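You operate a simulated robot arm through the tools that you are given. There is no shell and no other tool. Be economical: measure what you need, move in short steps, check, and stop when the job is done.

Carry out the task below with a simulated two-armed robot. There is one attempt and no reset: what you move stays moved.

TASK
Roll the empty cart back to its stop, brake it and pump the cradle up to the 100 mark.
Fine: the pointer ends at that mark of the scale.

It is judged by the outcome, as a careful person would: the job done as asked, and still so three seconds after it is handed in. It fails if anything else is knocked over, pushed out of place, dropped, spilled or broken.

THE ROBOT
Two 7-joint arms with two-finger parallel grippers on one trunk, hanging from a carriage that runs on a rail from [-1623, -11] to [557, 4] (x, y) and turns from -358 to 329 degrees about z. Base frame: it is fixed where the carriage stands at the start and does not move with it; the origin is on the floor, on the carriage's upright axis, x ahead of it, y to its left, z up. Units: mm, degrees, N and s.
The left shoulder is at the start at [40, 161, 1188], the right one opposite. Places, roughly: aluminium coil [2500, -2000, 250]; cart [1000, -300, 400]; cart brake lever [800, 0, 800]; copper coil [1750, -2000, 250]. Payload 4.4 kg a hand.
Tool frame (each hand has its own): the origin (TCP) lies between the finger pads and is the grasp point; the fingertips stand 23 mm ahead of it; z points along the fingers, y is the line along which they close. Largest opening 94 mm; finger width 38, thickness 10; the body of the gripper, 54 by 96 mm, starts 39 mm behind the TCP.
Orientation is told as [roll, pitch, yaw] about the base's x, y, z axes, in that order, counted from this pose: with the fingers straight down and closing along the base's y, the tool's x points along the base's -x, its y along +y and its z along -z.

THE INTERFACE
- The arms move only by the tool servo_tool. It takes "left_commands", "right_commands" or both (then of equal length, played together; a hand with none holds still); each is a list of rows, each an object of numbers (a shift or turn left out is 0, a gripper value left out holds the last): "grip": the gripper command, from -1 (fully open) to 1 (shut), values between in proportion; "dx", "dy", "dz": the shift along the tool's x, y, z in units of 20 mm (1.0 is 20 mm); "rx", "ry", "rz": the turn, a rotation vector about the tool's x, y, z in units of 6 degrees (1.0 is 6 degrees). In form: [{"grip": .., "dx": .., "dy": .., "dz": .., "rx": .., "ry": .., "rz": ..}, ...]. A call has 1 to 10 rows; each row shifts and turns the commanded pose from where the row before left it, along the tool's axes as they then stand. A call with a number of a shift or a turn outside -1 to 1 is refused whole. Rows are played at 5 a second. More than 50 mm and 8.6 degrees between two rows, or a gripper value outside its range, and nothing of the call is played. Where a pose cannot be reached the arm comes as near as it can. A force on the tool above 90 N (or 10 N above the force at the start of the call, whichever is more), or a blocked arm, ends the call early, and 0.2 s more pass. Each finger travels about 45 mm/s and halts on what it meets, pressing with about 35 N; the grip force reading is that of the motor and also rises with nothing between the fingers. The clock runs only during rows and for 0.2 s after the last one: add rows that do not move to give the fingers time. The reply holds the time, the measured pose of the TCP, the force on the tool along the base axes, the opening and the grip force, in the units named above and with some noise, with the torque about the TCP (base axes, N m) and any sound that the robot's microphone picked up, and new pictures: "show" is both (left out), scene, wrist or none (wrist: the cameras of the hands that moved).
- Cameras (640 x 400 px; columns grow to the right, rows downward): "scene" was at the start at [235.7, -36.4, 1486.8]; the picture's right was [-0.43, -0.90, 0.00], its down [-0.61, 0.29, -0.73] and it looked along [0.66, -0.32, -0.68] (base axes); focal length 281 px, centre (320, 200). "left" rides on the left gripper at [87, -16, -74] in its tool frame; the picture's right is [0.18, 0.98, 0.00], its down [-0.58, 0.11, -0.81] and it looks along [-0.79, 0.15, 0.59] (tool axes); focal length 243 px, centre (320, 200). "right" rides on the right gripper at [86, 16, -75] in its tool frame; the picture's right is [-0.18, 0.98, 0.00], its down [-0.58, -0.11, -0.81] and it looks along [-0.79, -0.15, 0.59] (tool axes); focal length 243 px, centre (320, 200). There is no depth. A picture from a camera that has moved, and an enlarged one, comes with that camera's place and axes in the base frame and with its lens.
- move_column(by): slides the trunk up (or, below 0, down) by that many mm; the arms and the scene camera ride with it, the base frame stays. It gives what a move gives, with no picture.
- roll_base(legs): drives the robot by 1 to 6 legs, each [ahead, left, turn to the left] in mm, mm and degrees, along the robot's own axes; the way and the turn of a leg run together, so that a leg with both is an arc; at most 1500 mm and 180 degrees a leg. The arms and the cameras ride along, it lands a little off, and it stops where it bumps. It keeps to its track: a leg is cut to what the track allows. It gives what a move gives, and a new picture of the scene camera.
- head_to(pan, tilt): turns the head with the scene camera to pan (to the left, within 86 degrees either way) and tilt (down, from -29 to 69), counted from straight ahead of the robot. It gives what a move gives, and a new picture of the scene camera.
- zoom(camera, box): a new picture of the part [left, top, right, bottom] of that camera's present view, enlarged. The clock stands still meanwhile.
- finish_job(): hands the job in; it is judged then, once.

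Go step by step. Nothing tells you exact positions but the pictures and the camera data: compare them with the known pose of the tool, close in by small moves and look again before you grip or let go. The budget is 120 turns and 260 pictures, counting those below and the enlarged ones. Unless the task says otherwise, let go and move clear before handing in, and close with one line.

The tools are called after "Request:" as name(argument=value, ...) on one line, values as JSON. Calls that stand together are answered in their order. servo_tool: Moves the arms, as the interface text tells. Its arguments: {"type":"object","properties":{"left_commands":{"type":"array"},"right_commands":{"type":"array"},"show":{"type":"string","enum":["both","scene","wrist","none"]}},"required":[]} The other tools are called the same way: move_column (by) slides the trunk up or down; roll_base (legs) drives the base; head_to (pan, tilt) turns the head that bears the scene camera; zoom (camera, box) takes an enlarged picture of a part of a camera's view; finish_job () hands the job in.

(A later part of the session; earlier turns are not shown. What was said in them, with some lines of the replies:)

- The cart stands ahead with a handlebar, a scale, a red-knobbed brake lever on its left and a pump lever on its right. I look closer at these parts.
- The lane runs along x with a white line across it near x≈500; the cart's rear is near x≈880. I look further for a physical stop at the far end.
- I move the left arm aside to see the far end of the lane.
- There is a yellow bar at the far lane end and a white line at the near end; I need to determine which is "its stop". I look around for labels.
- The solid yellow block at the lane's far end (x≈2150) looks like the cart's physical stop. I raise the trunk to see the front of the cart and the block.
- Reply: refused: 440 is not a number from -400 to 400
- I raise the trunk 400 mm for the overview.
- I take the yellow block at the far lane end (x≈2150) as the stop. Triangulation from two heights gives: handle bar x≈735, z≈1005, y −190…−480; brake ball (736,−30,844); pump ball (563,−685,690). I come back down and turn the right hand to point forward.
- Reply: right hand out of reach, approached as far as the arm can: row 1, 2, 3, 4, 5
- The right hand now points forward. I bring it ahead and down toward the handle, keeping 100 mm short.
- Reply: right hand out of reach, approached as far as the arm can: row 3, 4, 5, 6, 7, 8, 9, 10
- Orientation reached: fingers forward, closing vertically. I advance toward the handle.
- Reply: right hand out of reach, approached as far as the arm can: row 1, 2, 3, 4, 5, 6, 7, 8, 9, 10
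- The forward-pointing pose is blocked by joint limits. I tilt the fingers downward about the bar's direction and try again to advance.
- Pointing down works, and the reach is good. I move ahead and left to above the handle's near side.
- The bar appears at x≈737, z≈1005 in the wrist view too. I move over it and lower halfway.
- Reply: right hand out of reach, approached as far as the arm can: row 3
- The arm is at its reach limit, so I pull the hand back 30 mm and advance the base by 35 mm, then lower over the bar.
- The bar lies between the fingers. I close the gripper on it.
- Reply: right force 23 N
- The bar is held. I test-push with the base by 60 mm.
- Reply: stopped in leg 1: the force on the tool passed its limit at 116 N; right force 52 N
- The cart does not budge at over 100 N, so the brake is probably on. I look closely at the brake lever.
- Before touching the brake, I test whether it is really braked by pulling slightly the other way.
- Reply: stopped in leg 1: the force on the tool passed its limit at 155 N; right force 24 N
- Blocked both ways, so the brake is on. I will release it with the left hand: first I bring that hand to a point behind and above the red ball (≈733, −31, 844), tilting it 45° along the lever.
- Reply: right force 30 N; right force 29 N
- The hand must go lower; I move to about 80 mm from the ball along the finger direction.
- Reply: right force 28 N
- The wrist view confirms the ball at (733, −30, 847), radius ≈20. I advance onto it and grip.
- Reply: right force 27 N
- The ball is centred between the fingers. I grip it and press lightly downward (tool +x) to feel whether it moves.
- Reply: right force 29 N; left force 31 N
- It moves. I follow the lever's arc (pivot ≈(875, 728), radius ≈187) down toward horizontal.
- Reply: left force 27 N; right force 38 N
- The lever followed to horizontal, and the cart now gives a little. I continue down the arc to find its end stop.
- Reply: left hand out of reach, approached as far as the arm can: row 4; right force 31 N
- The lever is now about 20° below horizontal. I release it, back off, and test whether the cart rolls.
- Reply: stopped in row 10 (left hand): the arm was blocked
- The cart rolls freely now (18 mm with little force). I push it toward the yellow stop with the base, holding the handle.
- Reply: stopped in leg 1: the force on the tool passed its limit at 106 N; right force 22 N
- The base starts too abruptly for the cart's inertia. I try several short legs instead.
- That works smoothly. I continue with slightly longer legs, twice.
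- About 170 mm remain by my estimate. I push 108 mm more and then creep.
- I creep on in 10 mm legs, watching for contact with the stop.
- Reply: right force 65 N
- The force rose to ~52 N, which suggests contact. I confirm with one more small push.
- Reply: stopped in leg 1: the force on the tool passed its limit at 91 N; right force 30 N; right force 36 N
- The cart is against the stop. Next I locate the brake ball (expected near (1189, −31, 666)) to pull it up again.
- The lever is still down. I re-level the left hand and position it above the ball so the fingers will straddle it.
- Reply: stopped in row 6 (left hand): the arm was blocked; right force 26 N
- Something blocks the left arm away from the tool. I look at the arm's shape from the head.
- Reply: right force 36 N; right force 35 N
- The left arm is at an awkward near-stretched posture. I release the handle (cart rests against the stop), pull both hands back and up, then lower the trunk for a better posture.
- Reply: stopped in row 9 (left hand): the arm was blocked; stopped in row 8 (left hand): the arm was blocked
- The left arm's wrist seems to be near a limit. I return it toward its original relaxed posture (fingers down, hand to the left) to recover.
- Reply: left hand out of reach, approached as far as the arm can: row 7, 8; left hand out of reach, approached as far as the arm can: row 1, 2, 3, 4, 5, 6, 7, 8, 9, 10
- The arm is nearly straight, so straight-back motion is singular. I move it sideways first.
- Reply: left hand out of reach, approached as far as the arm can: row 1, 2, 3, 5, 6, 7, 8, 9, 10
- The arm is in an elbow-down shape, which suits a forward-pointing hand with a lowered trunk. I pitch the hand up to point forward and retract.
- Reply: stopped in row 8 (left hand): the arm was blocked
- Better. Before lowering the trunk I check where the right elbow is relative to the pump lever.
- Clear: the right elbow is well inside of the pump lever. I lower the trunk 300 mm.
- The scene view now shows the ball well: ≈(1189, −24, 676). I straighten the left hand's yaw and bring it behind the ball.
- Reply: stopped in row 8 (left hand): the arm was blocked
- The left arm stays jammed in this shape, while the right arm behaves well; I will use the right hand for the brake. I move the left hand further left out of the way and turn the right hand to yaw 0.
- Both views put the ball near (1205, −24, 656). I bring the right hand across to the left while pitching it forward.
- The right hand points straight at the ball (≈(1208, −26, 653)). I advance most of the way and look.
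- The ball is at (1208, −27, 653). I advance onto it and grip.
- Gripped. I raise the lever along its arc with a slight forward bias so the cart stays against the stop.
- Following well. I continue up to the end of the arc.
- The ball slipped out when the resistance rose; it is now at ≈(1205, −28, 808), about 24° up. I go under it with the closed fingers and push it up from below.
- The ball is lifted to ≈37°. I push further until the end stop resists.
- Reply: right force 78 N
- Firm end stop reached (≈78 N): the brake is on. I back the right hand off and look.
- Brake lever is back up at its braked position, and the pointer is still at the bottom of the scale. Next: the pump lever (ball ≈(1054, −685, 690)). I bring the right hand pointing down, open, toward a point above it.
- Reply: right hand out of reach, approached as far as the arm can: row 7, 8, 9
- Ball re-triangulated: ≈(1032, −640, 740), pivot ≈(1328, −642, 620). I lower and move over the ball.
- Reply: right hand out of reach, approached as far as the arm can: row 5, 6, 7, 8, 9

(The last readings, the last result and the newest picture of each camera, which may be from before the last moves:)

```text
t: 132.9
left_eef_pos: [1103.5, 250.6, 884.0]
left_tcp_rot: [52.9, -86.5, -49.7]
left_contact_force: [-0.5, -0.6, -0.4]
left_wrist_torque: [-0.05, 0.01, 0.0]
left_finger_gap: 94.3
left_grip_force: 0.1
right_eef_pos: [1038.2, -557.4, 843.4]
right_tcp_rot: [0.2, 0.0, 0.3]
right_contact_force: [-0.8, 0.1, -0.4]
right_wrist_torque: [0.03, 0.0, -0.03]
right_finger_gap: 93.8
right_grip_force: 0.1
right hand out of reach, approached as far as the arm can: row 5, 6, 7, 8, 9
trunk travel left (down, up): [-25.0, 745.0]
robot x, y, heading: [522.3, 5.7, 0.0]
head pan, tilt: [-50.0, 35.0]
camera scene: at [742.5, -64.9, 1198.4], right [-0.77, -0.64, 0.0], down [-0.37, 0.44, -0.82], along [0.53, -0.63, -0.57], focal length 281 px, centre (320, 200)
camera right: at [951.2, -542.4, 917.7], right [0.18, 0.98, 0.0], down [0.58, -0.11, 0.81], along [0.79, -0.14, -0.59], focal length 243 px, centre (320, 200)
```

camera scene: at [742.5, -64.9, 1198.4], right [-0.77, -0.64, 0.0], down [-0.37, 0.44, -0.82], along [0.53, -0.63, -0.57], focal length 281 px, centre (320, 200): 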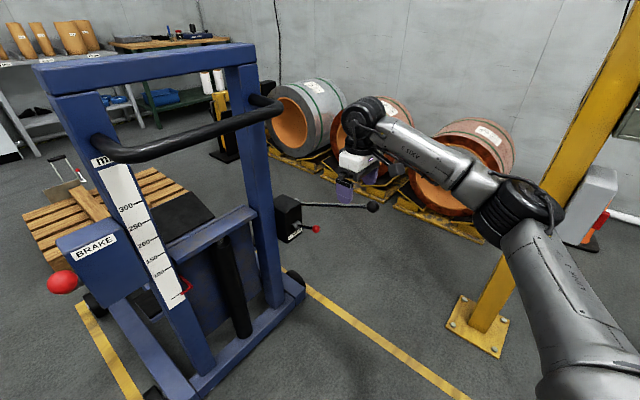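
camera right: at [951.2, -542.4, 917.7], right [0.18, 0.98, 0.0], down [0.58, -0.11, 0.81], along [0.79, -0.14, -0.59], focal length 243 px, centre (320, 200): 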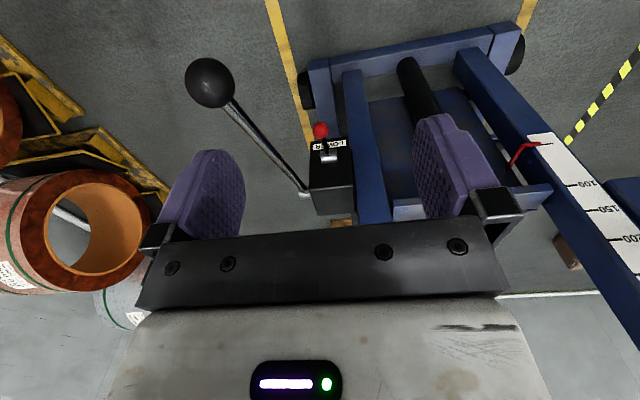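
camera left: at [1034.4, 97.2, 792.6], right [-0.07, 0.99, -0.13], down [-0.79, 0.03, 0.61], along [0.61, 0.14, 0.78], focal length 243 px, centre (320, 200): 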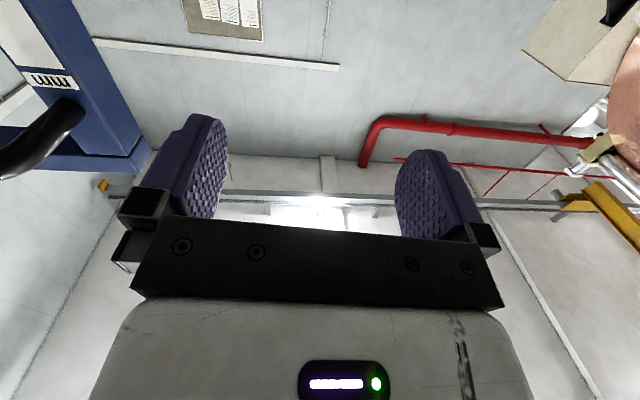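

The limit seems to be the wrist turn, so I yaw the hand by about −24° and go on to the right.

Request:
servo_tool(right_commands=[{"rz": 1}, {"rz": 1}, {"rz": 1}, {"rz": 1}, {"dy": -0.8, "dx": -0.28}, {"dy": -0.8, "dx": -0.28}, {"dy": -0.8, "dx": -0.28}, {"dy": -0.8, "dx": -0.28}, {"dy": -0.8, "dx": -0.28}, {}], show="wrist")

```text
t: 135.1
left_eef_pos: [1102.8, 251.7, 884.0]
left_tcp_rot: [53.1, -86.4, -49.9]
left_contact_force: [0.0, 0.5, -0.3]
left_wrist_torque: [0.01, 0.02, 0.01]
left_finger_gap: 93.9
left_grip_force: 0.0
right_eef_pos: [1032.0, -641.6, 841.9]
right_tcp_rot: [0.2, 0.0, -23.6]
right_contact_force: [0.4, 0.2, 0.1]
right_wrist_torque: [0.02, 0.0, -0.02]
right_finger_gap: 94.0
right_grip_force: 0.1
trunk travel left (down, up): [-25.0, 745.0]
robot x, y, heading: [528.4, 0.7, -0.4]
head pan, tilt: [-50.0, 35.0]
camera right: at [958.9, -592.4, 916.7], right [0.56, 0.83, 0.0], down [0.49, -0.34, 0.81], along [0.67, -0.45, -0.59], focal length 243 px, centre (320, 200)
```

right: 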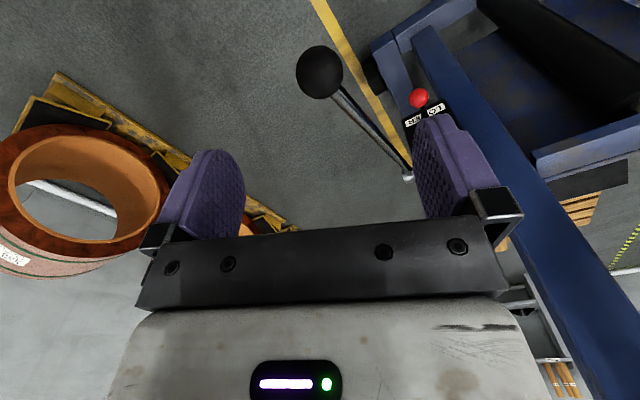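

Right above the ball ((1031, −640, 740) confirmed). I lower onto it and grip.

Request:
servo_tool(right_commands=[{"dz": 1}, {"dz": 1}, {"dz": 1}, {"dz": 1}, {"dz": 1}, {"dz": 0.2}, {}], show="wrist")

```text
t: 136.7
left_eef_pos: [1102.6, 251.3, 883.2]
left_tcp_rot: [53.0, -86.4, -49.7]
left_contact_force: [-0.2, -0.2, -0.9]
left_wrist_torque: [0.01, 0.01, -0.01]
left_finger_gap: 94.0
left_grip_force: 0.1
right_eef_pos: [1029.0, -643.1, 738.4]
right_tcp_rot: [0.1, -0.1, -23.8]
right_contact_force: [0.1, -0.5, 0.3]
right_wrist_torque: [-0.01, -0.02, 0.0]
right_finger_gap: 94.1
right_grip_force: 0.2
trunk travel left (down, up): [-25.0, 745.0]
robot x, y, heading: [525.0, 3.2, -0.0]
head pan, tilt: [-50.0, 35.0]
camera right: at [957.9, -593.9, 812.3], right [0.56, 0.83, 0.0], down [0.49, -0.34, 0.81], along [0.67, -0.45, -0.59], focal length 243 px, centre (320, 200)
```

right: 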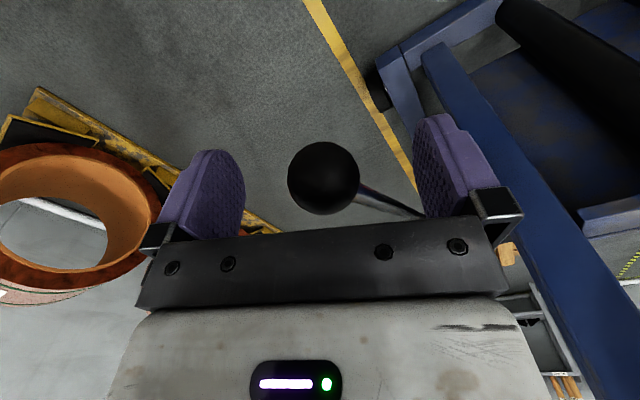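

I close on the ball and start a first downstroke along the arc, to about 10°.

Request:
servo_tool(right_commands=[{"grip": 1}, {"grip": 1}, {"grip": 1}, {"grip": 1}, {"grip": 1}, {"grip": 1}, {"dz": 0.78, "dx": 0.2, "dy": -0.09}, {"dz": 0.78, "dx": 0.2, "dy": -0.09}, {"dz": 0.78, "dx": 0.2, "dy": -0.09}, {"dz": 0.78, "dx": 0.2, "dy": -0.09}], show="both")

Request:
zoom(camera="scene", box=[60, 140, 240, 320])

```text
t: 138.9
left_eef_pos: [1102.5, 250.5, 883.9]
left_tcp_rot: [53.4, -86.4, -50.1]
left_contact_force: [-0.4, -0.1, 0.4]
left_wrist_torque: [0.0, 0.04, -0.01]
left_finger_gap: 94.1
left_grip_force: 0.0
right_eef_pos: [1013.0, -643.2, 676.2]
right_tcp_rot: [0.2, -0.1, -23.7]
right_contact_force: [1.2, 1.9, 4.0]
right_wrist_torque: [-0.33, -1.19, 0.06]
right_finger_gap: 35.6
right_grip_force: 44.5
trunk travel left (down, up): [-25.0, 745.0]
robot x, y, heading: [528.0, 4.4, 0.0]
head pan, tilt: [-50.0, 35.0]
camera scene: at [743.3, -65.0, 1198.5], right [-0.77, -0.64, 0.0], down [-0.37, 0.44, -0.82], along [0.53, -0.63, -0.57], focal length 281 px, centre (320, 200)
camera right: at [941.2, -593.6, 751.1], right [0.56, 0.83, 0.0], down [0.49, -0.33, 0.81], along [0.67, -0.45, -0.59], focal length 243 px, centre (320, 200)
```

scene: 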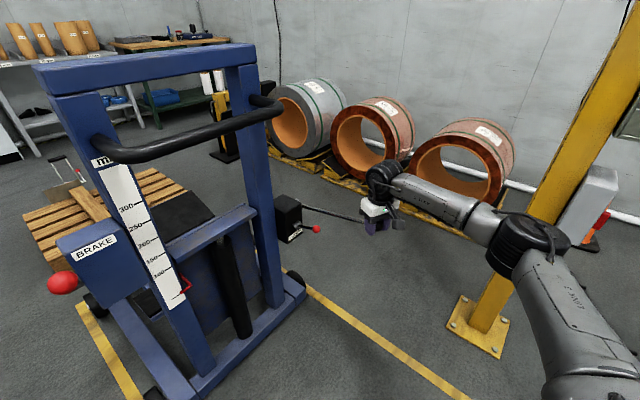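
right: 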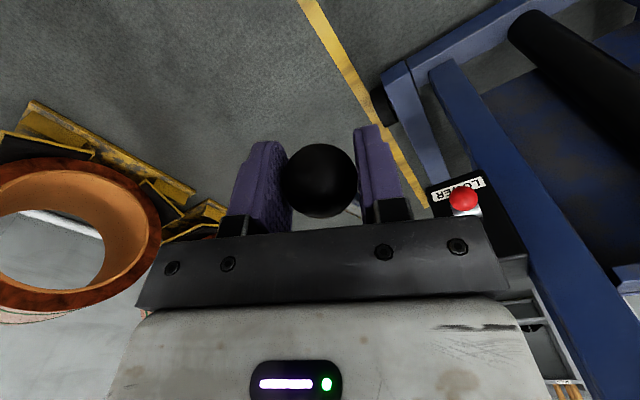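

```text
2.22 times, centred on (150, 230) of scene
camera zoom: at [743.3, -65.0, 1198.5], right [-0.77, -0.64, 0.0], down [-0.37, 0.44, -0.82], along [0.53, -0.63, -0.57], focal length 624 px, centre (698, 133)
```

zoom: 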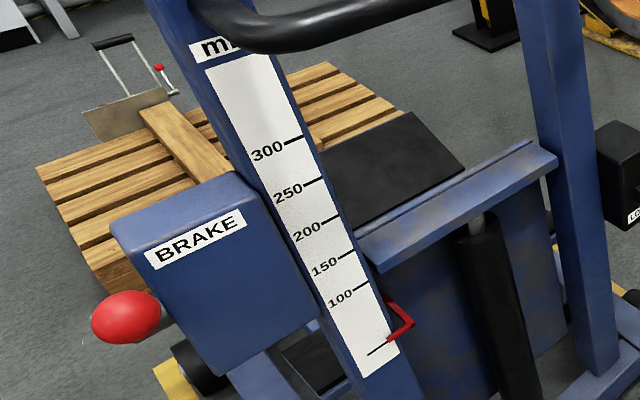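

The lever moves with little force. I continue the downstroke.

Request:
servo_tool(right_commands=[{"dz": 0.7, "dx": 0.06}, {"dz": 0.7, "dx": 0.06}, {"dz": 0.7, "dx": 0.06}, {"dz": 0.7, "dx": 0.06}, {"dz": 0.7, "dx": -0.06}, {"dz": 0.7, "dx": -0.06}, {"dz": 0.7, "dx": -0.06}, {"dz": 0.7, "dx": -0.06}], show="scene")

Request:
zoom(camera="scene", box=[120, 220, 220, 320])

```text
t: 140.7
left_eef_pos: [1101.5, 249.2, 882.7]
left_tcp_rot: [51.7, -86.4, -48.6]
left_contact_force: [-0.9, -0.4, -0.9]
left_wrist_torque: [0.0, 0.03, -0.01]
left_finger_gap: 94.1
left_grip_force: 0.1
right_eef_pos: [1010.1, -644.8, 564.6]
right_tcp_rot: [0.0, 0.1, -23.7]
right_contact_force: [-8.0, -4.4, 3.9]
right_wrist_torque: [-0.23, -0.77, -0.01]
right_finger_gap: 35.4
right_grip_force: 44.4
trunk travel left (down, up): [-25.0, 745.0]
robot x, y, heading: [524.9, -0.1, -0.1]
head pan, tilt: [-50.0, 35.0]
camera scene: at [741.5, -66.0, 1198.2], right [-0.77, -0.64, 0.0], down [-0.37, 0.44, -0.82], along [0.52, -0.63, -0.57], focal length 281 px, centre (320, 200)
```

scene: 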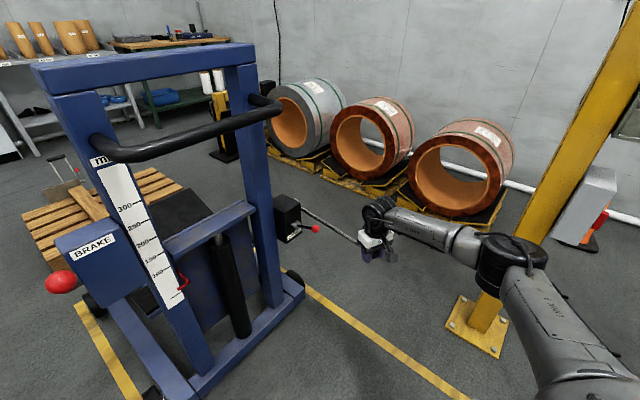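

```text
4.00 times, centred on (170, 270) of scene
camera zoom: at [741.5, -66.0, 1198.2], right [-0.77, -0.64, 0.0], down [-0.37, 0.44, -0.82], along [0.52, -0.63, -0.57], focal length 1122 px, centre (920, -80)
```

zoom: 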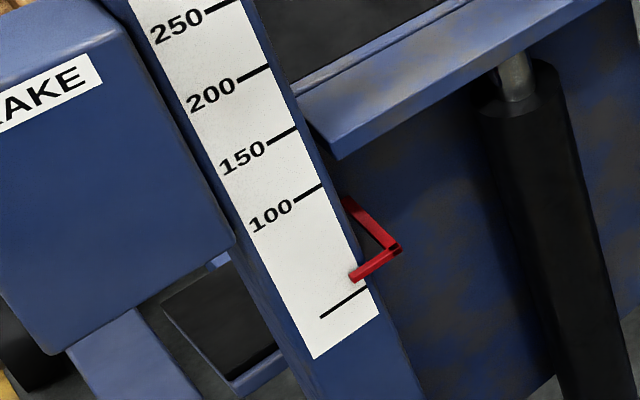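

One stroke lifted the pointer by roughly 17 mm. I now do an upstroke followed by a full downstroke.

Request:
servo_tool(right_commands=[{"dz": -1, "dx": 0.13, "dy": -0.06}, {"dz": -1, "dx": 0.07, "dy": -0.03}, {"dz": -1, "dx": 0.02}, {"dz": -1, "dx": -0.05, "dy": 0.02}, {"dz": -1, "dx": -0.09, "dy": 0.04}, {"dz": -1, "dx": -0.17, "dy": 0.075}, {"dz": -1, "dx": -0.215, "dy": 0.095}, {"dz": -1, "dx": -0.29, "dy": 0.13}, {"dz": -0.7, "dx": -0.23, "dy": 0.1}], show="none")

Request:
servo_tool(right_commands=[{"dz": 0.7, "dx": 0.23, "dy": -0.1}, {"dz": 1, "dx": 0.29, "dy": -0.13}, {"dz": 1, "dx": 0.215, "dy": -0.095}, {"dz": 1, "dx": 0.17, "dy": -0.075}, {"dz": 1, "dx": 0.09, "dy": -0.04}, {"dz": 1, "dx": 0.05, "dy": -0.02}, {"dz": 1, "dx": -0.02}, {"dz": 1, "dx": -0.07, "dy": 0.03}, {"dz": 1, "dx": -0.13, "dy": 0.06}, {"dz": 1, "dx": -0.19, "dy": 0.08}], show="none")

Request:
zoom(camera="scene", box=[120, 220, 220, 320])

```text
t: 142.7
left_eef_pos: [1102.0, 251.4, 883.3]
left_tcp_rot: [52.9, -86.3, -49.7]
left_contact_force: [0.6, 0.2, -0.8]
left_wrist_torque: [-0.01, 0.01, 0.01]
left_finger_gap: 94.1
left_grip_force: 0.0
right_eef_pos: [1030.8, -641.2, 734.8]
right_tcp_rot: [0.0, 0.3, -23.9]
right_contact_force: [6.5, -9.1, -29.3]
right_wrist_torque: [-0.01, -0.1, 0.0]
right_finger_gap: 35.9
right_grip_force: 45.0
trunk travel left (down, up): [-25.0, 745.0]
robot x, y, heading: [526.1, 6.2, -0.3]
head pan, tilt: [-50.0, 35.0]
```

```text
t: 144.9
left_eef_pos: [1100.2, 249.6, 881.3]
left_tcp_rot: [51.1, -86.3, -48.0]
left_contact_force: [-0.2, -0.3, -0.3]
left_wrist_torque: [0.01, 0.0, 0.01]
left_finger_gap: 94.0
left_grip_force: 0.1
right_eef_pos: [1014.0, -643.9, 542.1]
right_tcp_rot: [0.0, 0.3, -23.8]
right_contact_force: [-14.0, -2.3, 2.8]
right_wrist_torque: [-0.39, -1.05, -0.05]
right_finger_gap: 35.6
right_grip_force: 45.2
trunk travel left (down, up): [-25.0, 745.0]
robot x, y, heading: [527.4, 3.4, -0.2]
head pan, tilt: [-50.0, 35.0]
```

```text
4.00 times, centred on (170, 270) of scene
camera zoom: at [740.2, -65.7, 1197.9], right [-0.77, -0.64, 0.0], down [-0.37, 0.44, -0.82], along [0.52, -0.63, -0.57], focal length 1122 px, centre (920, -80)
```

zoom: 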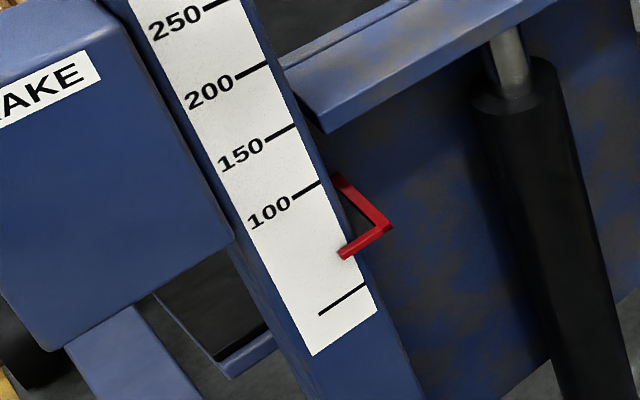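

The pointer is around 35. I do two more full strokes, then read again.

Request:
servo_tool(right_commands=[{"dz": -1, "dx": 0.19, "dy": -0.08}, {"dz": -1, "dx": 0.13, "dy": -0.06}, {"dz": -1, "dx": 0.07, "dy": -0.03}, {"dz": -1, "dx": 0.02}, {"dz": -1, "dx": -0.05, "dy": 0.02}, {"dz": -1, "dx": -0.09, "dy": 0.04}, {"dz": -1, "dx": -0.17, "dy": 0.075}, {"dz": -1, "dx": -0.215, "dy": 0.095}, {"dz": -1, "dx": -0.29, "dy": 0.13}, {"dz": -0.6, "dx": -0.2, "dy": 0.09}], show="none")

Request:
servo_tool(right_commands=[{"dz": 0.6, "dx": 0.2, "dy": -0.09}, {"dz": 1, "dx": 0.29, "dy": -0.13}, {"dz": 1, "dx": 0.215, "dy": -0.095}, {"dz": 1, "dx": 0.17, "dy": -0.075}, {"dz": 1, "dx": 0.09, "dy": -0.04}, {"dz": 1, "dx": 0.05, "dy": -0.02}, {"dz": 1, "dx": -0.02}, {"dz": 1, "dx": -0.07, "dy": 0.03}, {"dz": 1, "dx": -0.13, "dy": 0.06}, {"dz": 1, "dx": -0.19, "dy": 0.08}], show="none")

Request:
servo_tool(right_commands=[{"dz": -1, "dx": 0.19, "dy": -0.08}, {"dz": -1, "dx": 0.13, "dy": -0.06}, {"dz": -1, "dx": 0.07, "dy": -0.03}, {"dz": -1, "dx": 0.02}, {"dz": -1, "dx": -0.05, "dy": 0.02}, {"dz": -1, "dx": -0.09, "dy": 0.04}, {"dz": -1, "dx": -0.17, "dy": 0.075}, {"dz": -1, "dx": -0.215, "dy": 0.095}, {"dz": -1, "dx": -0.29, "dy": 0.13}, {"dz": -0.6, "dx": -0.2, "dy": 0.09}], show="none")

Request:
servo_tool(right_commands=[{"dz": 0.6, "dx": 0.2, "dy": -0.09}, {"dz": 1, "dx": 0.29, "dy": -0.13}, {"dz": 1, "dx": 0.215, "dy": -0.095}, {"dz": 1, "dx": 0.17, "dy": -0.075}, {"dz": 1, "dx": 0.09, "dy": -0.04}, {"dz": 1, "dx": 0.05, "dy": -0.02}, {"dz": 1, "dx": -0.02}, {"dz": 1, "dx": -0.07, "dy": 0.03}, {"dz": 1, "dx": -0.13, "dy": 0.06}, {"dz": 1, "dx": -0.19, "dy": 0.08}], show="none")

Request:
zoom(camera="scene", box=[120, 220, 220, 320])

```text
t: 147.1
left_eef_pos: [1101.3, 252.5, 881.7]
left_tcp_rot: [53.0, -86.2, -49.9]
left_contact_force: [-1.0, -0.5, -0.9]
left_wrist_torque: [-0.01, 0.0, 0.02]
left_finger_gap: 93.8
left_grip_force: 0.1
right_eef_pos: [1029.4, -641.8, 733.0]
right_tcp_rot: [0.0, 0.4, -23.7]
right_contact_force: [6.7, -4.9, -29.3]
right_wrist_torque: [-0.02, -0.04, -0.05]
right_finger_gap: 35.9
right_grip_force: 44.5
trunk travel left (down, up): [-25.0, 745.0]
robot x, y, heading: [523.6, 7.1, 0.0]
head pan, tilt: [-50.0, 35.0]
```

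```text
t: 149.3
left_eef_pos: [1101.4, 250.6, 882.5]
left_tcp_rot: [51.5, -86.3, -48.3]
left_contact_force: [0.1, -0.6, 0.9]
left_wrist_torque: [0.01, 0.01, 0.01]
left_finger_gap: 94.2
left_grip_force: 0.1
right_eef_pos: [1011.8, -643.5, 542.6]
right_tcp_rot: [-0.1, 0.2, -23.8]
right_contact_force: [-12.2, -2.5, 4.4]
right_wrist_torque: [-0.37, -0.99, -0.12]
right_finger_gap: 35.7
right_grip_force: 44.9
trunk travel left (down, up): [-25.0, 745.0]
robot x, y, heading: [528.7, 3.4, -0.2]
head pan, tilt: [-50.0, 35.0]
```

```text
t: 151.5
left_eef_pos: [1101.4, 252.5, 882.7]
left_tcp_rot: [53.2, -86.3, -50.1]
left_contact_force: [-0.1, -0.8, 0.3]
left_wrist_torque: [-0.01, -0.01, 0.0]
left_finger_gap: 93.8
left_grip_force: 0.0
right_eef_pos: [1027.8, -640.2, 732.6]
right_tcp_rot: [0.1, 0.4, -23.7]
right_contact_force: [6.7, -3.0, -30.1]
right_wrist_torque: [0.06, 0.17, 0.02]
right_finger_gap: 35.8
right_grip_force: 45.5
trunk travel left (down, up): [-25.0, 745.0]
robot x, y, heading: [521.3, 2.0, -0.5]
head pan, tilt: [-50.0, 35.0]
```

```text
t: 153.7
left_eef_pos: [1100.6, 248.4, 882.1]
left_tcp_rot: [50.8, -86.3, -47.9]
left_contact_force: [-0.3, 0.2, 0.2]
left_wrist_torque: [0.04, 0.01, 0.0]
left_finger_gap: 93.9
left_grip_force: 0.1
right_eef_pos: [1011.3, -645.8, 543.0]
right_tcp_rot: [-0.2, 0.2, -23.8]
right_contact_force: [-12.1, -5.0, 3.4]
right_wrist_torque: [-0.37, -1.06, -0.14]
right_finger_gap: 35.6
right_grip_force: 45.2
trunk travel left (down, up): [-25.0, 745.0]
robot x, y, heading: [524.6, 4.6, -0.0]
head pan, tilt: [-50.0, 35.0]
```

```text
4.00 times, centred on (170, 270) of scene
camera zoom: at [740.5, -66.2, 1198.0], right [-0.77, -0.64, 0.0], down [-0.37, 0.44, -0.82], along [0.52, -0.63, -0.57], focal length 1122 px, centre (920, -80)
```

zoom: 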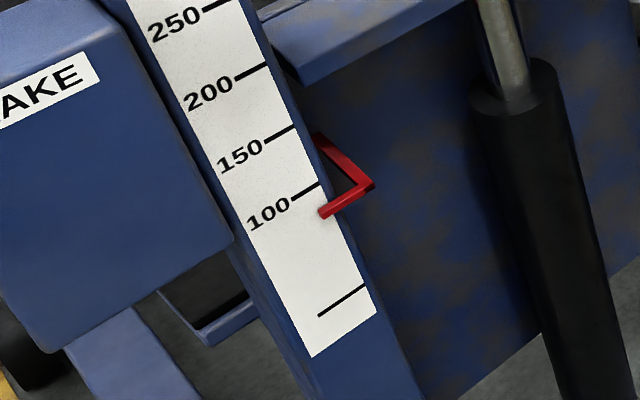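

The pointer reads about 77. I do one more full stroke and read again.

Request:
servo_tool(right_commands=[{"dz": -1, "dx": 0.19, "dy": -0.08}, {"dz": -1, "dx": 0.13, "dy": -0.06}, {"dz": -1, "dx": 0.07, "dy": -0.03}, {"dz": -1, "dx": 0.02}, {"dz": -1, "dx": -0.05, "dy": 0.02}, {"dz": -1, "dx": -0.09, "dy": 0.04}, {"dz": -1, "dx": -0.17, "dy": 0.075}, {"dz": -1, "dx": -0.215, "dy": 0.095}, {"dz": -1, "dx": -0.29, "dy": 0.13}, {"dz": -0.6, "dx": -0.2, "dy": 0.09}], show="none")

Request:
servo_tool(right_commands=[{"dz": 0.6, "dx": 0.2, "dy": -0.09}, {"dz": 1, "dx": 0.29, "dy": -0.13}, {"dz": 1, "dx": 0.215, "dy": -0.095}, {"dz": 1, "dx": 0.17, "dy": -0.075}, {"dz": 1, "dx": 0.09, "dy": -0.04}, {"dz": 1, "dx": 0.05, "dy": -0.02}, {"dz": 1, "dx": -0.02}, {"dz": 1, "dx": -0.07, "dy": 0.03}], show="none")

Request:
zoom(camera="scene", box=[140, 220, 200, 290])

```text
t: 155.9
left_eef_pos: [1102.7, 252.4, 882.3]
left_tcp_rot: [52.9, -86.3, -49.8]
left_contact_force: [0.2, -0.4, -0.7]
left_wrist_torque: [0.02, 0.03, 0.01]
left_finger_gap: 93.9
left_grip_force: 0.1
right_eef_pos: [1030.1, -640.9, 732.1]
right_tcp_rot: [0.0, 0.4, -23.7]
right_contact_force: [7.3, -6.4, -30.5]
right_wrist_torque: [0.02, 0.09, -0.03]
right_finger_gap: 35.6
right_grip_force: 45.1
trunk travel left (down, up): [-25.0, 745.0]
robot x, y, heading: [529.1, 1.8, -0.1]
head pan, tilt: [-50.0, 35.0]
```

```text
t: 157.7
left_eef_pos: [1100.6, 250.7, 882.8]
left_tcp_rot: [52.1, -86.3, -48.9]
left_contact_force: [-0.1, -0.1, -0.2]
left_wrist_torque: [-0.02, 0.0, -0.01]
left_finger_gap: 94.1
left_grip_force: 0.0
right_eef_pos: [1007.3, -643.1, 583.0]
right_tcp_rot: [-0.1, 0.2, -23.8]
right_contact_force: [-9.9, 0.8, 5.6]
right_wrist_torque: [-0.22, -1.15, 0.04]
right_finger_gap: 35.7
right_grip_force: 44.2
trunk travel left (down, up): [-25.0, 745.0]
robot x, y, heading: [526.0, 6.2, -0.1]
head pan, tilt: [-50.0, 35.0]
```

```text
5.71 times, centred on (170, 255) of scene
camera zoom: at [741.0, -65.1, 1198.0], right [-0.77, -0.64, 0.0], down [-0.37, 0.44, -0.82], along [0.52, -0.63, -0.57], focal length 1603 px, centre (1177, -114)
```

zoom: 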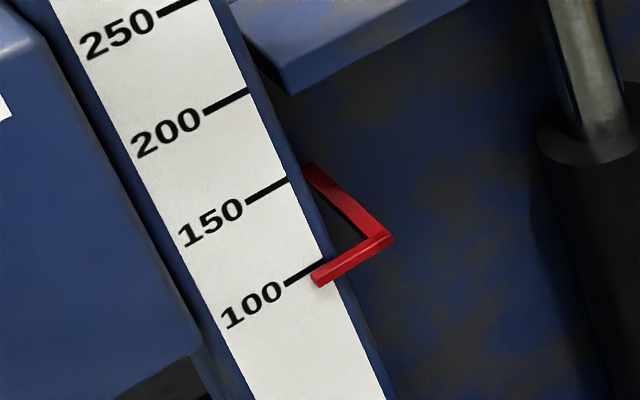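

About 94 now. I continue the downstroke 40 mm and re-read.

Request:
servo_tool(right_commands=[{"dz": 1, "dx": -0.13, "dy": 0.06}, {"dz": 1, "dx": -0.19, "dy": 0.08}, {}], show="none")

Request:
zoom(camera="scene", box=[150, 240, 190, 290])

```text
t: 158.5
left_eef_pos: [1100.3, 249.9, 882.3]
left_tcp_rot: [51.3, -86.3, -48.1]
left_contact_force: [-0.2, -0.4, 0.2]
left_wrist_torque: [-0.01, 0.01, 0.03]
left_finger_gap: 94.0
left_grip_force: 0.0
right_eef_pos: [1011.7, -645.4, 540.5]
right_tcp_rot: [-0.1, 0.3, -23.7]
right_contact_force: [-13.3, 0.9, 2.3]
right_wrist_torque: [-0.5, -0.62, -0.15]
right_finger_gap: 35.7
right_grip_force: 45.0
trunk travel left (down, up): [-25.0, 745.0]
robot x, y, heading: [528.0, 4.7, -0.2]
head pan, tilt: [-50.0, 35.0]
```

```text
8.00 times, centred on (170, 265) of scene
camera zoom: at [740.0, -65.1, 1197.8], right [-0.77, -0.64, 0.0], down [-0.37, 0.44, -0.82], along [0.52, -0.63, -0.57], focal length 2245 px, centre (1520, -320)
```

zoom: 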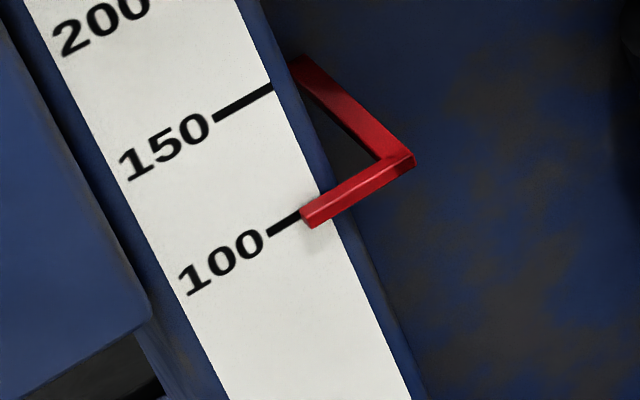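

By this steep view the pointer reads ~97, but parallax matters. I tilt the left hand so its camera gives a flatter view of the scale.

Request:
servo_tool(left_commands=[{"ry": 1}, {"ry": 1}, {"ry": 1}, {"ry": 1}, {"ry": 1}, {"ry": 1}], show="wrist")

```text
t: 159.9
left_eef_pos: [1098.9, 249.5, 880.6]
left_tcp_rot: [4.7, -51.4, -0.4]
left_contact_force: [0.0, 0.2, 0.5]
left_wrist_torque: [-0.01, -0.01, 0.03]
left_finger_gap: 94.0
left_grip_force: 0.1
right_eef_pos: [1012.4, -644.3, 541.4]
right_tcp_rot: [-0.1, 0.1, -23.7]
right_contact_force: [-12.4, -2.3, -2.7]
right_wrist_torque: [0.28, 0.93, -0.12]
right_finger_gap: 35.4
right_grip_force: 44.8
trunk travel left (down, up): [-25.0, 745.0]
robot x, y, heading: [524.5, 5.9, -0.2]
head pan, tilt: [-50.0, 35.0]
camera left: at [987.7, 227.8, 859.2], right [-0.17, 0.98, -0.09], down [-0.27, 0.05, 0.96], along [0.95, 0.19, 0.26], focal length 243 px, centre (320, 200)
```

left: 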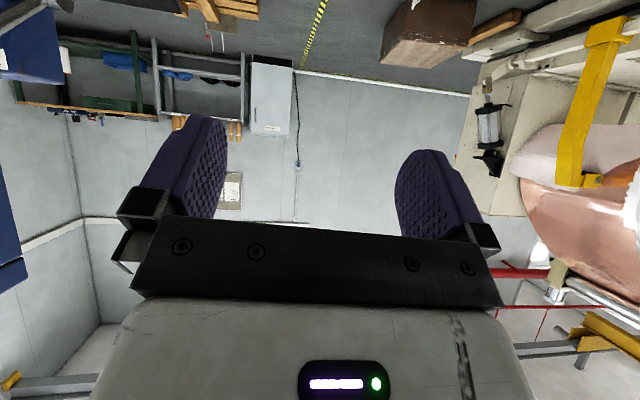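

Request:
servo_tool(left_commands=[{"rx": 0.78, "rz": 0.63}, {"rx": 0.78, "rz": 0.63}, {"rx": 0.78, "rz": 0.63}, {"rx": 0.78, "rz": 0.63}, {"rx": 0.78, "rz": 0.63}, {"rx": 0.78, "rz": 0.63}, {"ry": 1}, {"ry": 1}], show="wrist")

```text
t: 161.7
left_eef_pos: [1147.1, 221.8, 797.8]
left_tcp_rot: [3.5, -37.8, -35.1]
left_contact_force: [-0.2, 0.3, -0.2]
left_wrist_torque: [0.02, 0.03, -0.02]
left_finger_gap: 94.1
left_grip_force: 0.2
left hand out of reach, approached as far as the arm can: row 4, 5, 6, 8
right_eef_pos: [1011.1, -644.8, 542.4]
right_tcp_rot: [0.0, 0.3, -23.7]
right_contact_force: [-14.4, -0.6, 1.6]
right_wrist_torque: [0.04, -0.15, 0.01]
right_finger_gap: 35.3
right_grip_force: 44.8
trunk travel left (down, up): [-25.0, 745.0]
robot x, y, heading: [528.0, 4.1, -0.1]
head pan, tilt: [-50.0, 35.0]
camera left: at [1042.6, 269.8, 803.6], right [0.42, 0.91, -0.07], down [0.0, 0.07, 1.0], along [0.91, -0.41, 0.03], focal length 243 px, centre (320, 200)
```

left: 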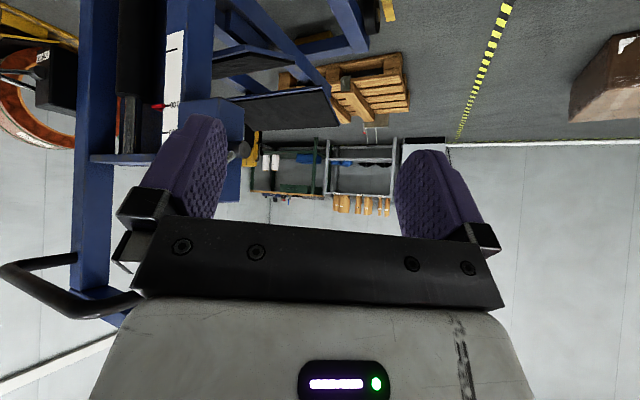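

Now the left camera sees the scale and the pointer from a flatter angle; I enlarge it.

Request:
zoom(camera="left", box=[130, 70, 210, 140])

Request:
zoom(camera="left", box=[150, 88, 190, 123])

```text
5.71 times, centred on (170, 105) of left
camera zoom: at [1042.6, 269.8, 803.6], right [0.42, 0.91, -0.07], down [0.0, 0.07, 1.0], along [0.91, -0.41, 0.03], focal length 1386 px, centre (1177, 743)
```

zoom: 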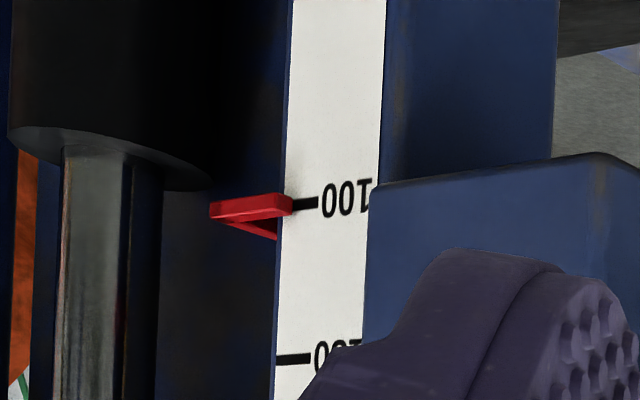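

```text
11.43 times, centred on (170, 106) of left
camera zoom: at [1042.6, 269.8, 803.6], right [0.42, 0.91, -0.07], down [0.0, 0.07, 1.0], along [0.91, -0.41, 0.03], focal length 2773 px, centre (2034, 1280)
```

zoom: 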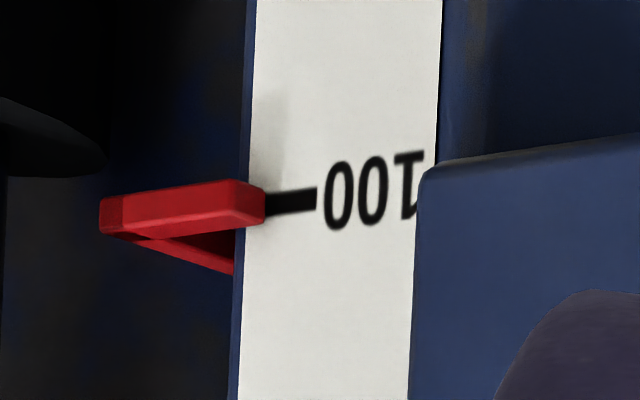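

The two views together put the pointer at the 100 mark (within about 1 mm). I return the pump lever to its upper rest position before letting go, so it cannot sink and pump further.

Request:
servo_tool(right_commands=[{"dz": -1, "dx": 0.19, "dy": -0.08}, {"dz": -1, "dx": 0.13, "dy": -0.06}, {"dz": -1, "dx": 0.07, "dy": -0.03}, {"dz": -1, "dx": 0.02}, {"dz": -1, "dx": -0.05, "dy": 0.02}, {"dz": -1, "dx": -0.09, "dy": 0.04}, {"dz": -1, "dx": -0.17, "dy": 0.075}, {"dz": -1, "dx": -0.215, "dy": 0.095}, {"dz": -1, "dx": -0.29, "dy": 0.13}, {"dz": -0.5, "dx": -0.17, "dy": 0.07}], show="none")

Request:
zoom(camera="left", box=[150, 88, 190, 123])

Request:
servo_tool(right_commands=[{"grip": -0.2}, {"grip": -1}, {"grip": -1}, {"grip": -1}, {"grip": -1}, {"dz": -1}, {"dz": -1}, {"dz": -1}, {"dz": -1}, {"dz": -1}], show="both")

Request:
zoom(camera="left", box=[150, 88, 190, 123])

```text
t: 163.9
left_eef_pos: [1150.7, 226.0, 800.6]
left_tcp_rot: [3.6, -37.9, -35.2]
left_contact_force: [-0.4, 0.9, -0.3]
left_wrist_torque: [0.02, 0.03, 0.02]
left_finger_gap: 93.9
left_grip_force: 0.1
right_eef_pos: [1030.2, -642.2, 730.1]
right_tcp_rot: [0.1, 0.3, -23.7]
right_contact_force: [9.0, -3.3, -30.3]
right_wrist_torque: [0.03, 0.09, -0.01]
right_finger_gap: 35.8
right_grip_force: 44.5
trunk travel left (down, up): [-25.0, 745.0]
robot x, y, heading: [527.0, 1.2, -0.3]
head pan, tilt: [-50.0, 35.0]
```

```text
11.43 times, centred on (170, 106) of left
camera zoom: at [1046.2, 272.1, 805.1], right [0.41, 0.91, -0.06], down [0.0, 0.07, 1.0], along [0.91, -0.41, 0.03], focal length 2773 px, centre (2034, 1280)
```

zoom: 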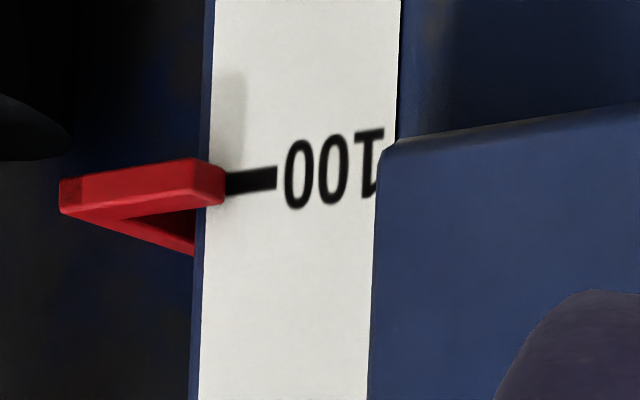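

```text
t: 166.1
left_eef_pos: [1151.6, 223.9, 801.0]
left_tcp_rot: [3.7, -38.1, -35.2]
left_contact_force: [0.4, 0.3, 0.6]
left_wrist_torque: [-0.03, 0.02, -0.02]
left_finger_gap: 93.9
left_grip_force: 0.1
right_eef_pos: [1030.8, -641.6, 833.2]
right_tcp_rot: [0.1, 0.0, -23.8]
right_contact_force: [-0.1, -0.1, -0.5]
right_wrist_torque: [0.0, -0.01, -0.01]
right_finger_gap: 93.9
right_grip_force: 0.1
trunk travel left (down, up): [-25.0, 745.0]
robot x, y, heading: [525.1, 0.4, -0.0]
head pan, tilt: [-50.0, 35.0]
camera scene: at [742.7, -65.0, 1198.5], right [-0.77, -0.64, 0.0], down [-0.37, 0.44, -0.82], along [0.53, -0.63, -0.57], focal length 281 px, centre (320, 200)
camera right: at [957.5, -591.5, 908.2], right [0.56, 0.83, 0.0], down [0.49, -0.34, 0.81], along [0.67, -0.45, -0.59], focal length 243 px, centre (320, 200)
```

scene: 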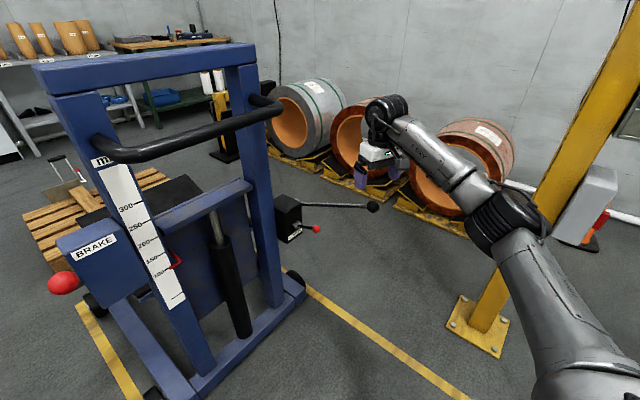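
right: 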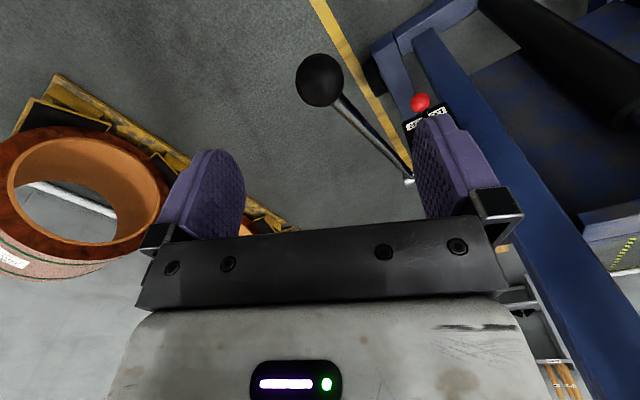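

```text
11.43 times, centred on (170, 106) of left
camera zoom: at [1046.8, 270.2, 805.4], right [0.41, 0.91, -0.06], down [0.0, 0.07, 1.0], along [0.91, -0.41, 0.03], focal length 2773 px, centre (2034, 1280)
```

zoom: 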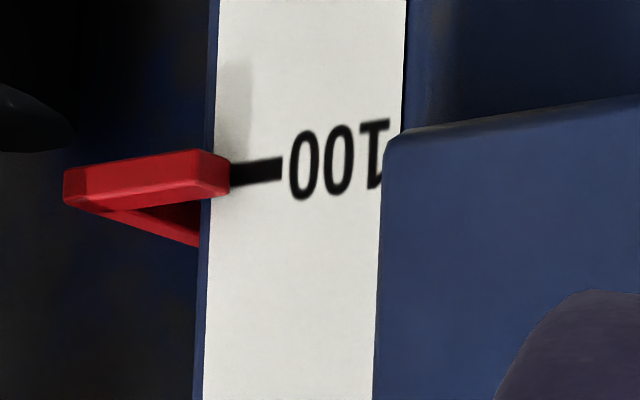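

The pointer holds at 100 and both hands are clear. I raise the trunk and check that the cart sits against its stop.

Request:
move_column(by=380)

Request:
move_column(by=350)

Request:
head_to(pan=-18, tilt=48)

Request:
zoom(camera="scene", box=[220, 110, 420, 250])

```text
t: 169.8
left_eef_pos: [1152.0, 223.0, 1180.0]
left_tcp_rot: [3.5, -38.0, -35.2]
left_contact_force: [-1.0, 0.5, -0.4]
left_wrist_torque: [-0.02, 0.02, 0.01]
left_finger_gap: 94.0
left_grip_force: 0.1
right_eef_pos: [1030.2, -640.5, 1213.8]
right_tcp_rot: [0.1, 0.0, -23.7]
right_contact_force: [-0.5, 0.2, 0.6]
right_wrist_torque: [0.0, 0.0, 0.03]
right_finger_gap: 94.1
right_grip_force: 0.0
trunk travel left (down, up): [-405.0, 365.0]
robot x, y, heading: [522.1, 4.1, 0.1]
head pan, tilt: [-50.0, 35.0]
```

```text
t: 173.2
left_eef_pos: [1150.8, 223.0, 1530.3]
left_tcp_rot: [3.5, -38.2, -35.1]
left_contact_force: [-0.1, 0.2, 0.3]
left_wrist_torque: [0.0, 0.02, -0.04]
left_finger_gap: 94.1
left_grip_force: 0.0
right_eef_pos: [1030.5, -640.5, 1562.9]
right_tcp_rot: [0.2, 0.0, -23.6]
right_contact_force: [0.3, 0.9, -0.1]
right_wrist_torque: [-0.01, 0.01, 0.01]
right_finger_gap: 94.0
right_grip_force: 0.1
trunk travel left (down, up): [-755.0, 15.0]
robot x, y, heading: [526.4, 2.6, -0.2]
head pan, tilt: [-50.0, 35.0]
```

```text
t: 174.2
left_eef_pos: [1150.5, 222.6, 1531.1]
left_tcp_rot: [3.7, -37.9, -35.2]
left_contact_force: [0.3, -0.4, -1.1]
left_wrist_torque: [0.01, 0.04, 0.01]
left_finger_gap: 94.2
left_grip_force: 0.0
right_eef_pos: [1030.3, -640.0, 1563.9]
right_tcp_rot: [0.1, 0.0, -23.7]
right_contact_force: [1.0, 0.0, -0.7]
right_wrist_torque: [0.0, 0.02, 0.02]
right_finger_gap: 94.1
right_grip_force: 0.1
trunk travel left (down, up): [-755.0, 15.0]
robot x, y, heading: [522.8, 5.5, 0.1]
head pan, tilt: [-18.0, 48.0]
camera scene: at [761.0, -21.9, 1909.5], right [-0.31, -0.95, 0.0], down [-0.71, 0.23, -0.67], along [0.64, -0.21, -0.74], focal length 281 px, centre (320, 200)
```

scene: 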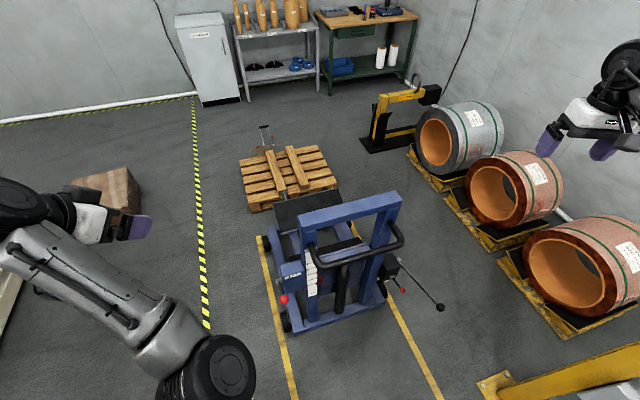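

```text
2.86 times, centred on (320, 180) of scene
camera zoom: at [761.0, -21.9, 1909.5], right [-0.31, -0.95, 0.0], down [-0.71, 0.23, -0.67], along [0.64, -0.21, -0.74], focal length 802 px, centre (320, 257)
```

zoom: 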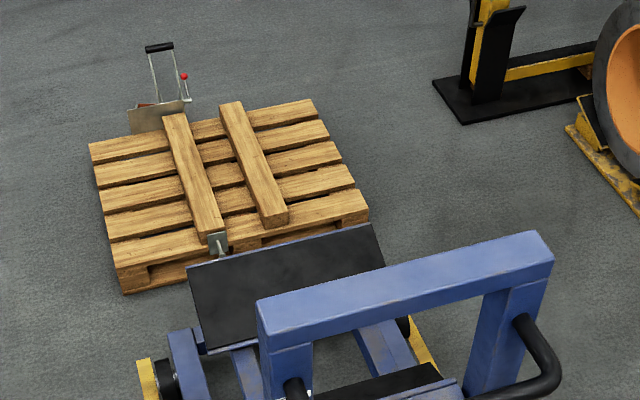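

The stop is hidden under the cradle plate. I recreate the earlier view taken when the cart was pressed to the stop, to compare its position.

Request:
move_column(by=-400)

Request:
move_column(by=-30)

Request:
head_to(pan=-14, tilt=42)

Request:
zoom(camera="scene", box=[220, 200, 360, 340])

```text
t: 178.0
left_eef_pos: [1152.5, 223.3, 1132.7]
left_tcp_rot: [3.7, -38.1, -35.2]
left_contact_force: [-0.1, -0.8, 0.3]
left_wrist_torque: [0.01, 0.02, 0.01]
left_finger_gap: 94.2
left_grip_force: 0.0
right_eef_pos: [1029.4, -640.9, 1162.7]
right_tcp_rot: [0.3, 0.0, -23.7]
right_contact_force: [-0.6, 0.9, 0.4]
right_wrist_torque: [0.0, 0.01, 0.01]
right_finger_gap: 93.9
right_grip_force: 0.1
trunk travel left (down, up): [-355.0, 415.0]
robot x, y, heading: [526.0, 3.8, -0.4]
head pan, tilt: [-18.0, 48.0]
```

```text
t: 178.8
left_eef_pos: [1151.0, 223.3, 1101.9]
left_tcp_rot: [3.7, -38.0, -35.2]
left_contact_force: [0.1, -0.3, -0.6]
left_wrist_torque: [-0.02, -0.02, 0.0]
left_finger_gap: 94.1
left_grip_force: 0.1
right_eef_pos: [1030.2, -640.5, 1133.2]
right_tcp_rot: [0.1, 0.0, -23.7]
right_contact_force: [0.6, -0.7, -0.3]
right_wrist_torque: [-0.04, -0.01, -0.02]
right_finger_gap: 93.9
right_grip_force: 0.0
trunk travel left (down, up): [-325.0, 445.0]
robot x, y, heading: [528.5, 2.7, -0.2]
head pan, tilt: [-18.0, 48.0]
```

```text
t: 179.4
left_eef_pos: [1151.4, 223.0, 1100.3]
left_tcp_rot: [3.6, -38.1, -35.1]
left_contact_force: [-0.6, 0.7, 0.2]
left_wrist_torque: [0.02, -0.03, -0.01]
left_finger_gap: 94.0
left_grip_force: 0.1
right_eef_pos: [1029.4, -640.4, 1134.1]
right_tcp_rot: [0.1, 0.0, -23.7]
right_contact_force: [-0.6, 0.3, -0.5]
right_wrist_torque: [0.02, -0.01, 0.03]
right_finger_gap: 93.8
right_grip_force: 0.1
trunk travel left (down, up): [-325.0, 445.0]
robot x, y, heading: [524.1, 5.7, 0.0]
head pan, tilt: [-14.0, 42.0]
camera scene: at [767.1, -17.7, 1487.9], right [-0.24, -0.97, 0.0], down [-0.65, 0.16, -0.74], along [0.72, -0.18, -0.67], focal length 281 px, centre (320, 200)
```

scene: 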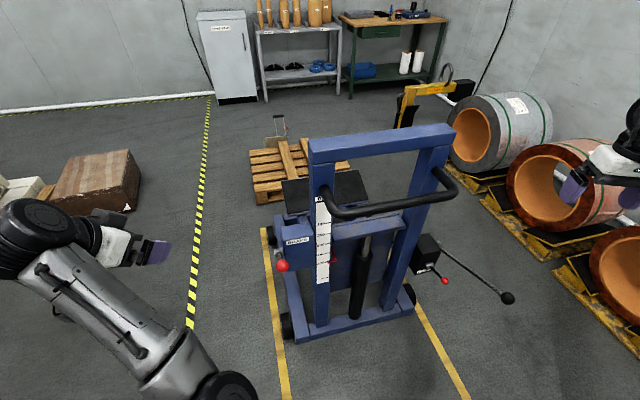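

```text
2.86 times, centred on (290, 270) of scene
camera zoom: at [767.1, -17.7, 1487.9], right [-0.24, -0.97, 0.0], down [-0.65, 0.16, -0.74], along [0.72, -0.18, -0.67], focal length 802 px, centre (406, 0)
```

zoom: 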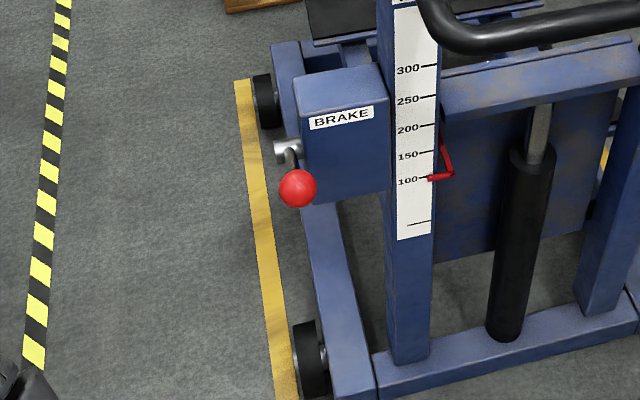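

The cart sits where it was when pressed against the stop. The brake lever is up at its braked position and the pointer is on 100, with both hands clear, so I hand in.

Request:
finish_job()

```text
The job is handed in.
```

I rolled the cart back against the yellow stop at the far end of the lane, set the brake, and pumped the cradle up to the 100 mark, within about 1 mm. I took the yellow block, not the white line at the near end, to be "its stop". The cradle plate hides the contact, but the cart still sits where it was when I pressed it against the block.
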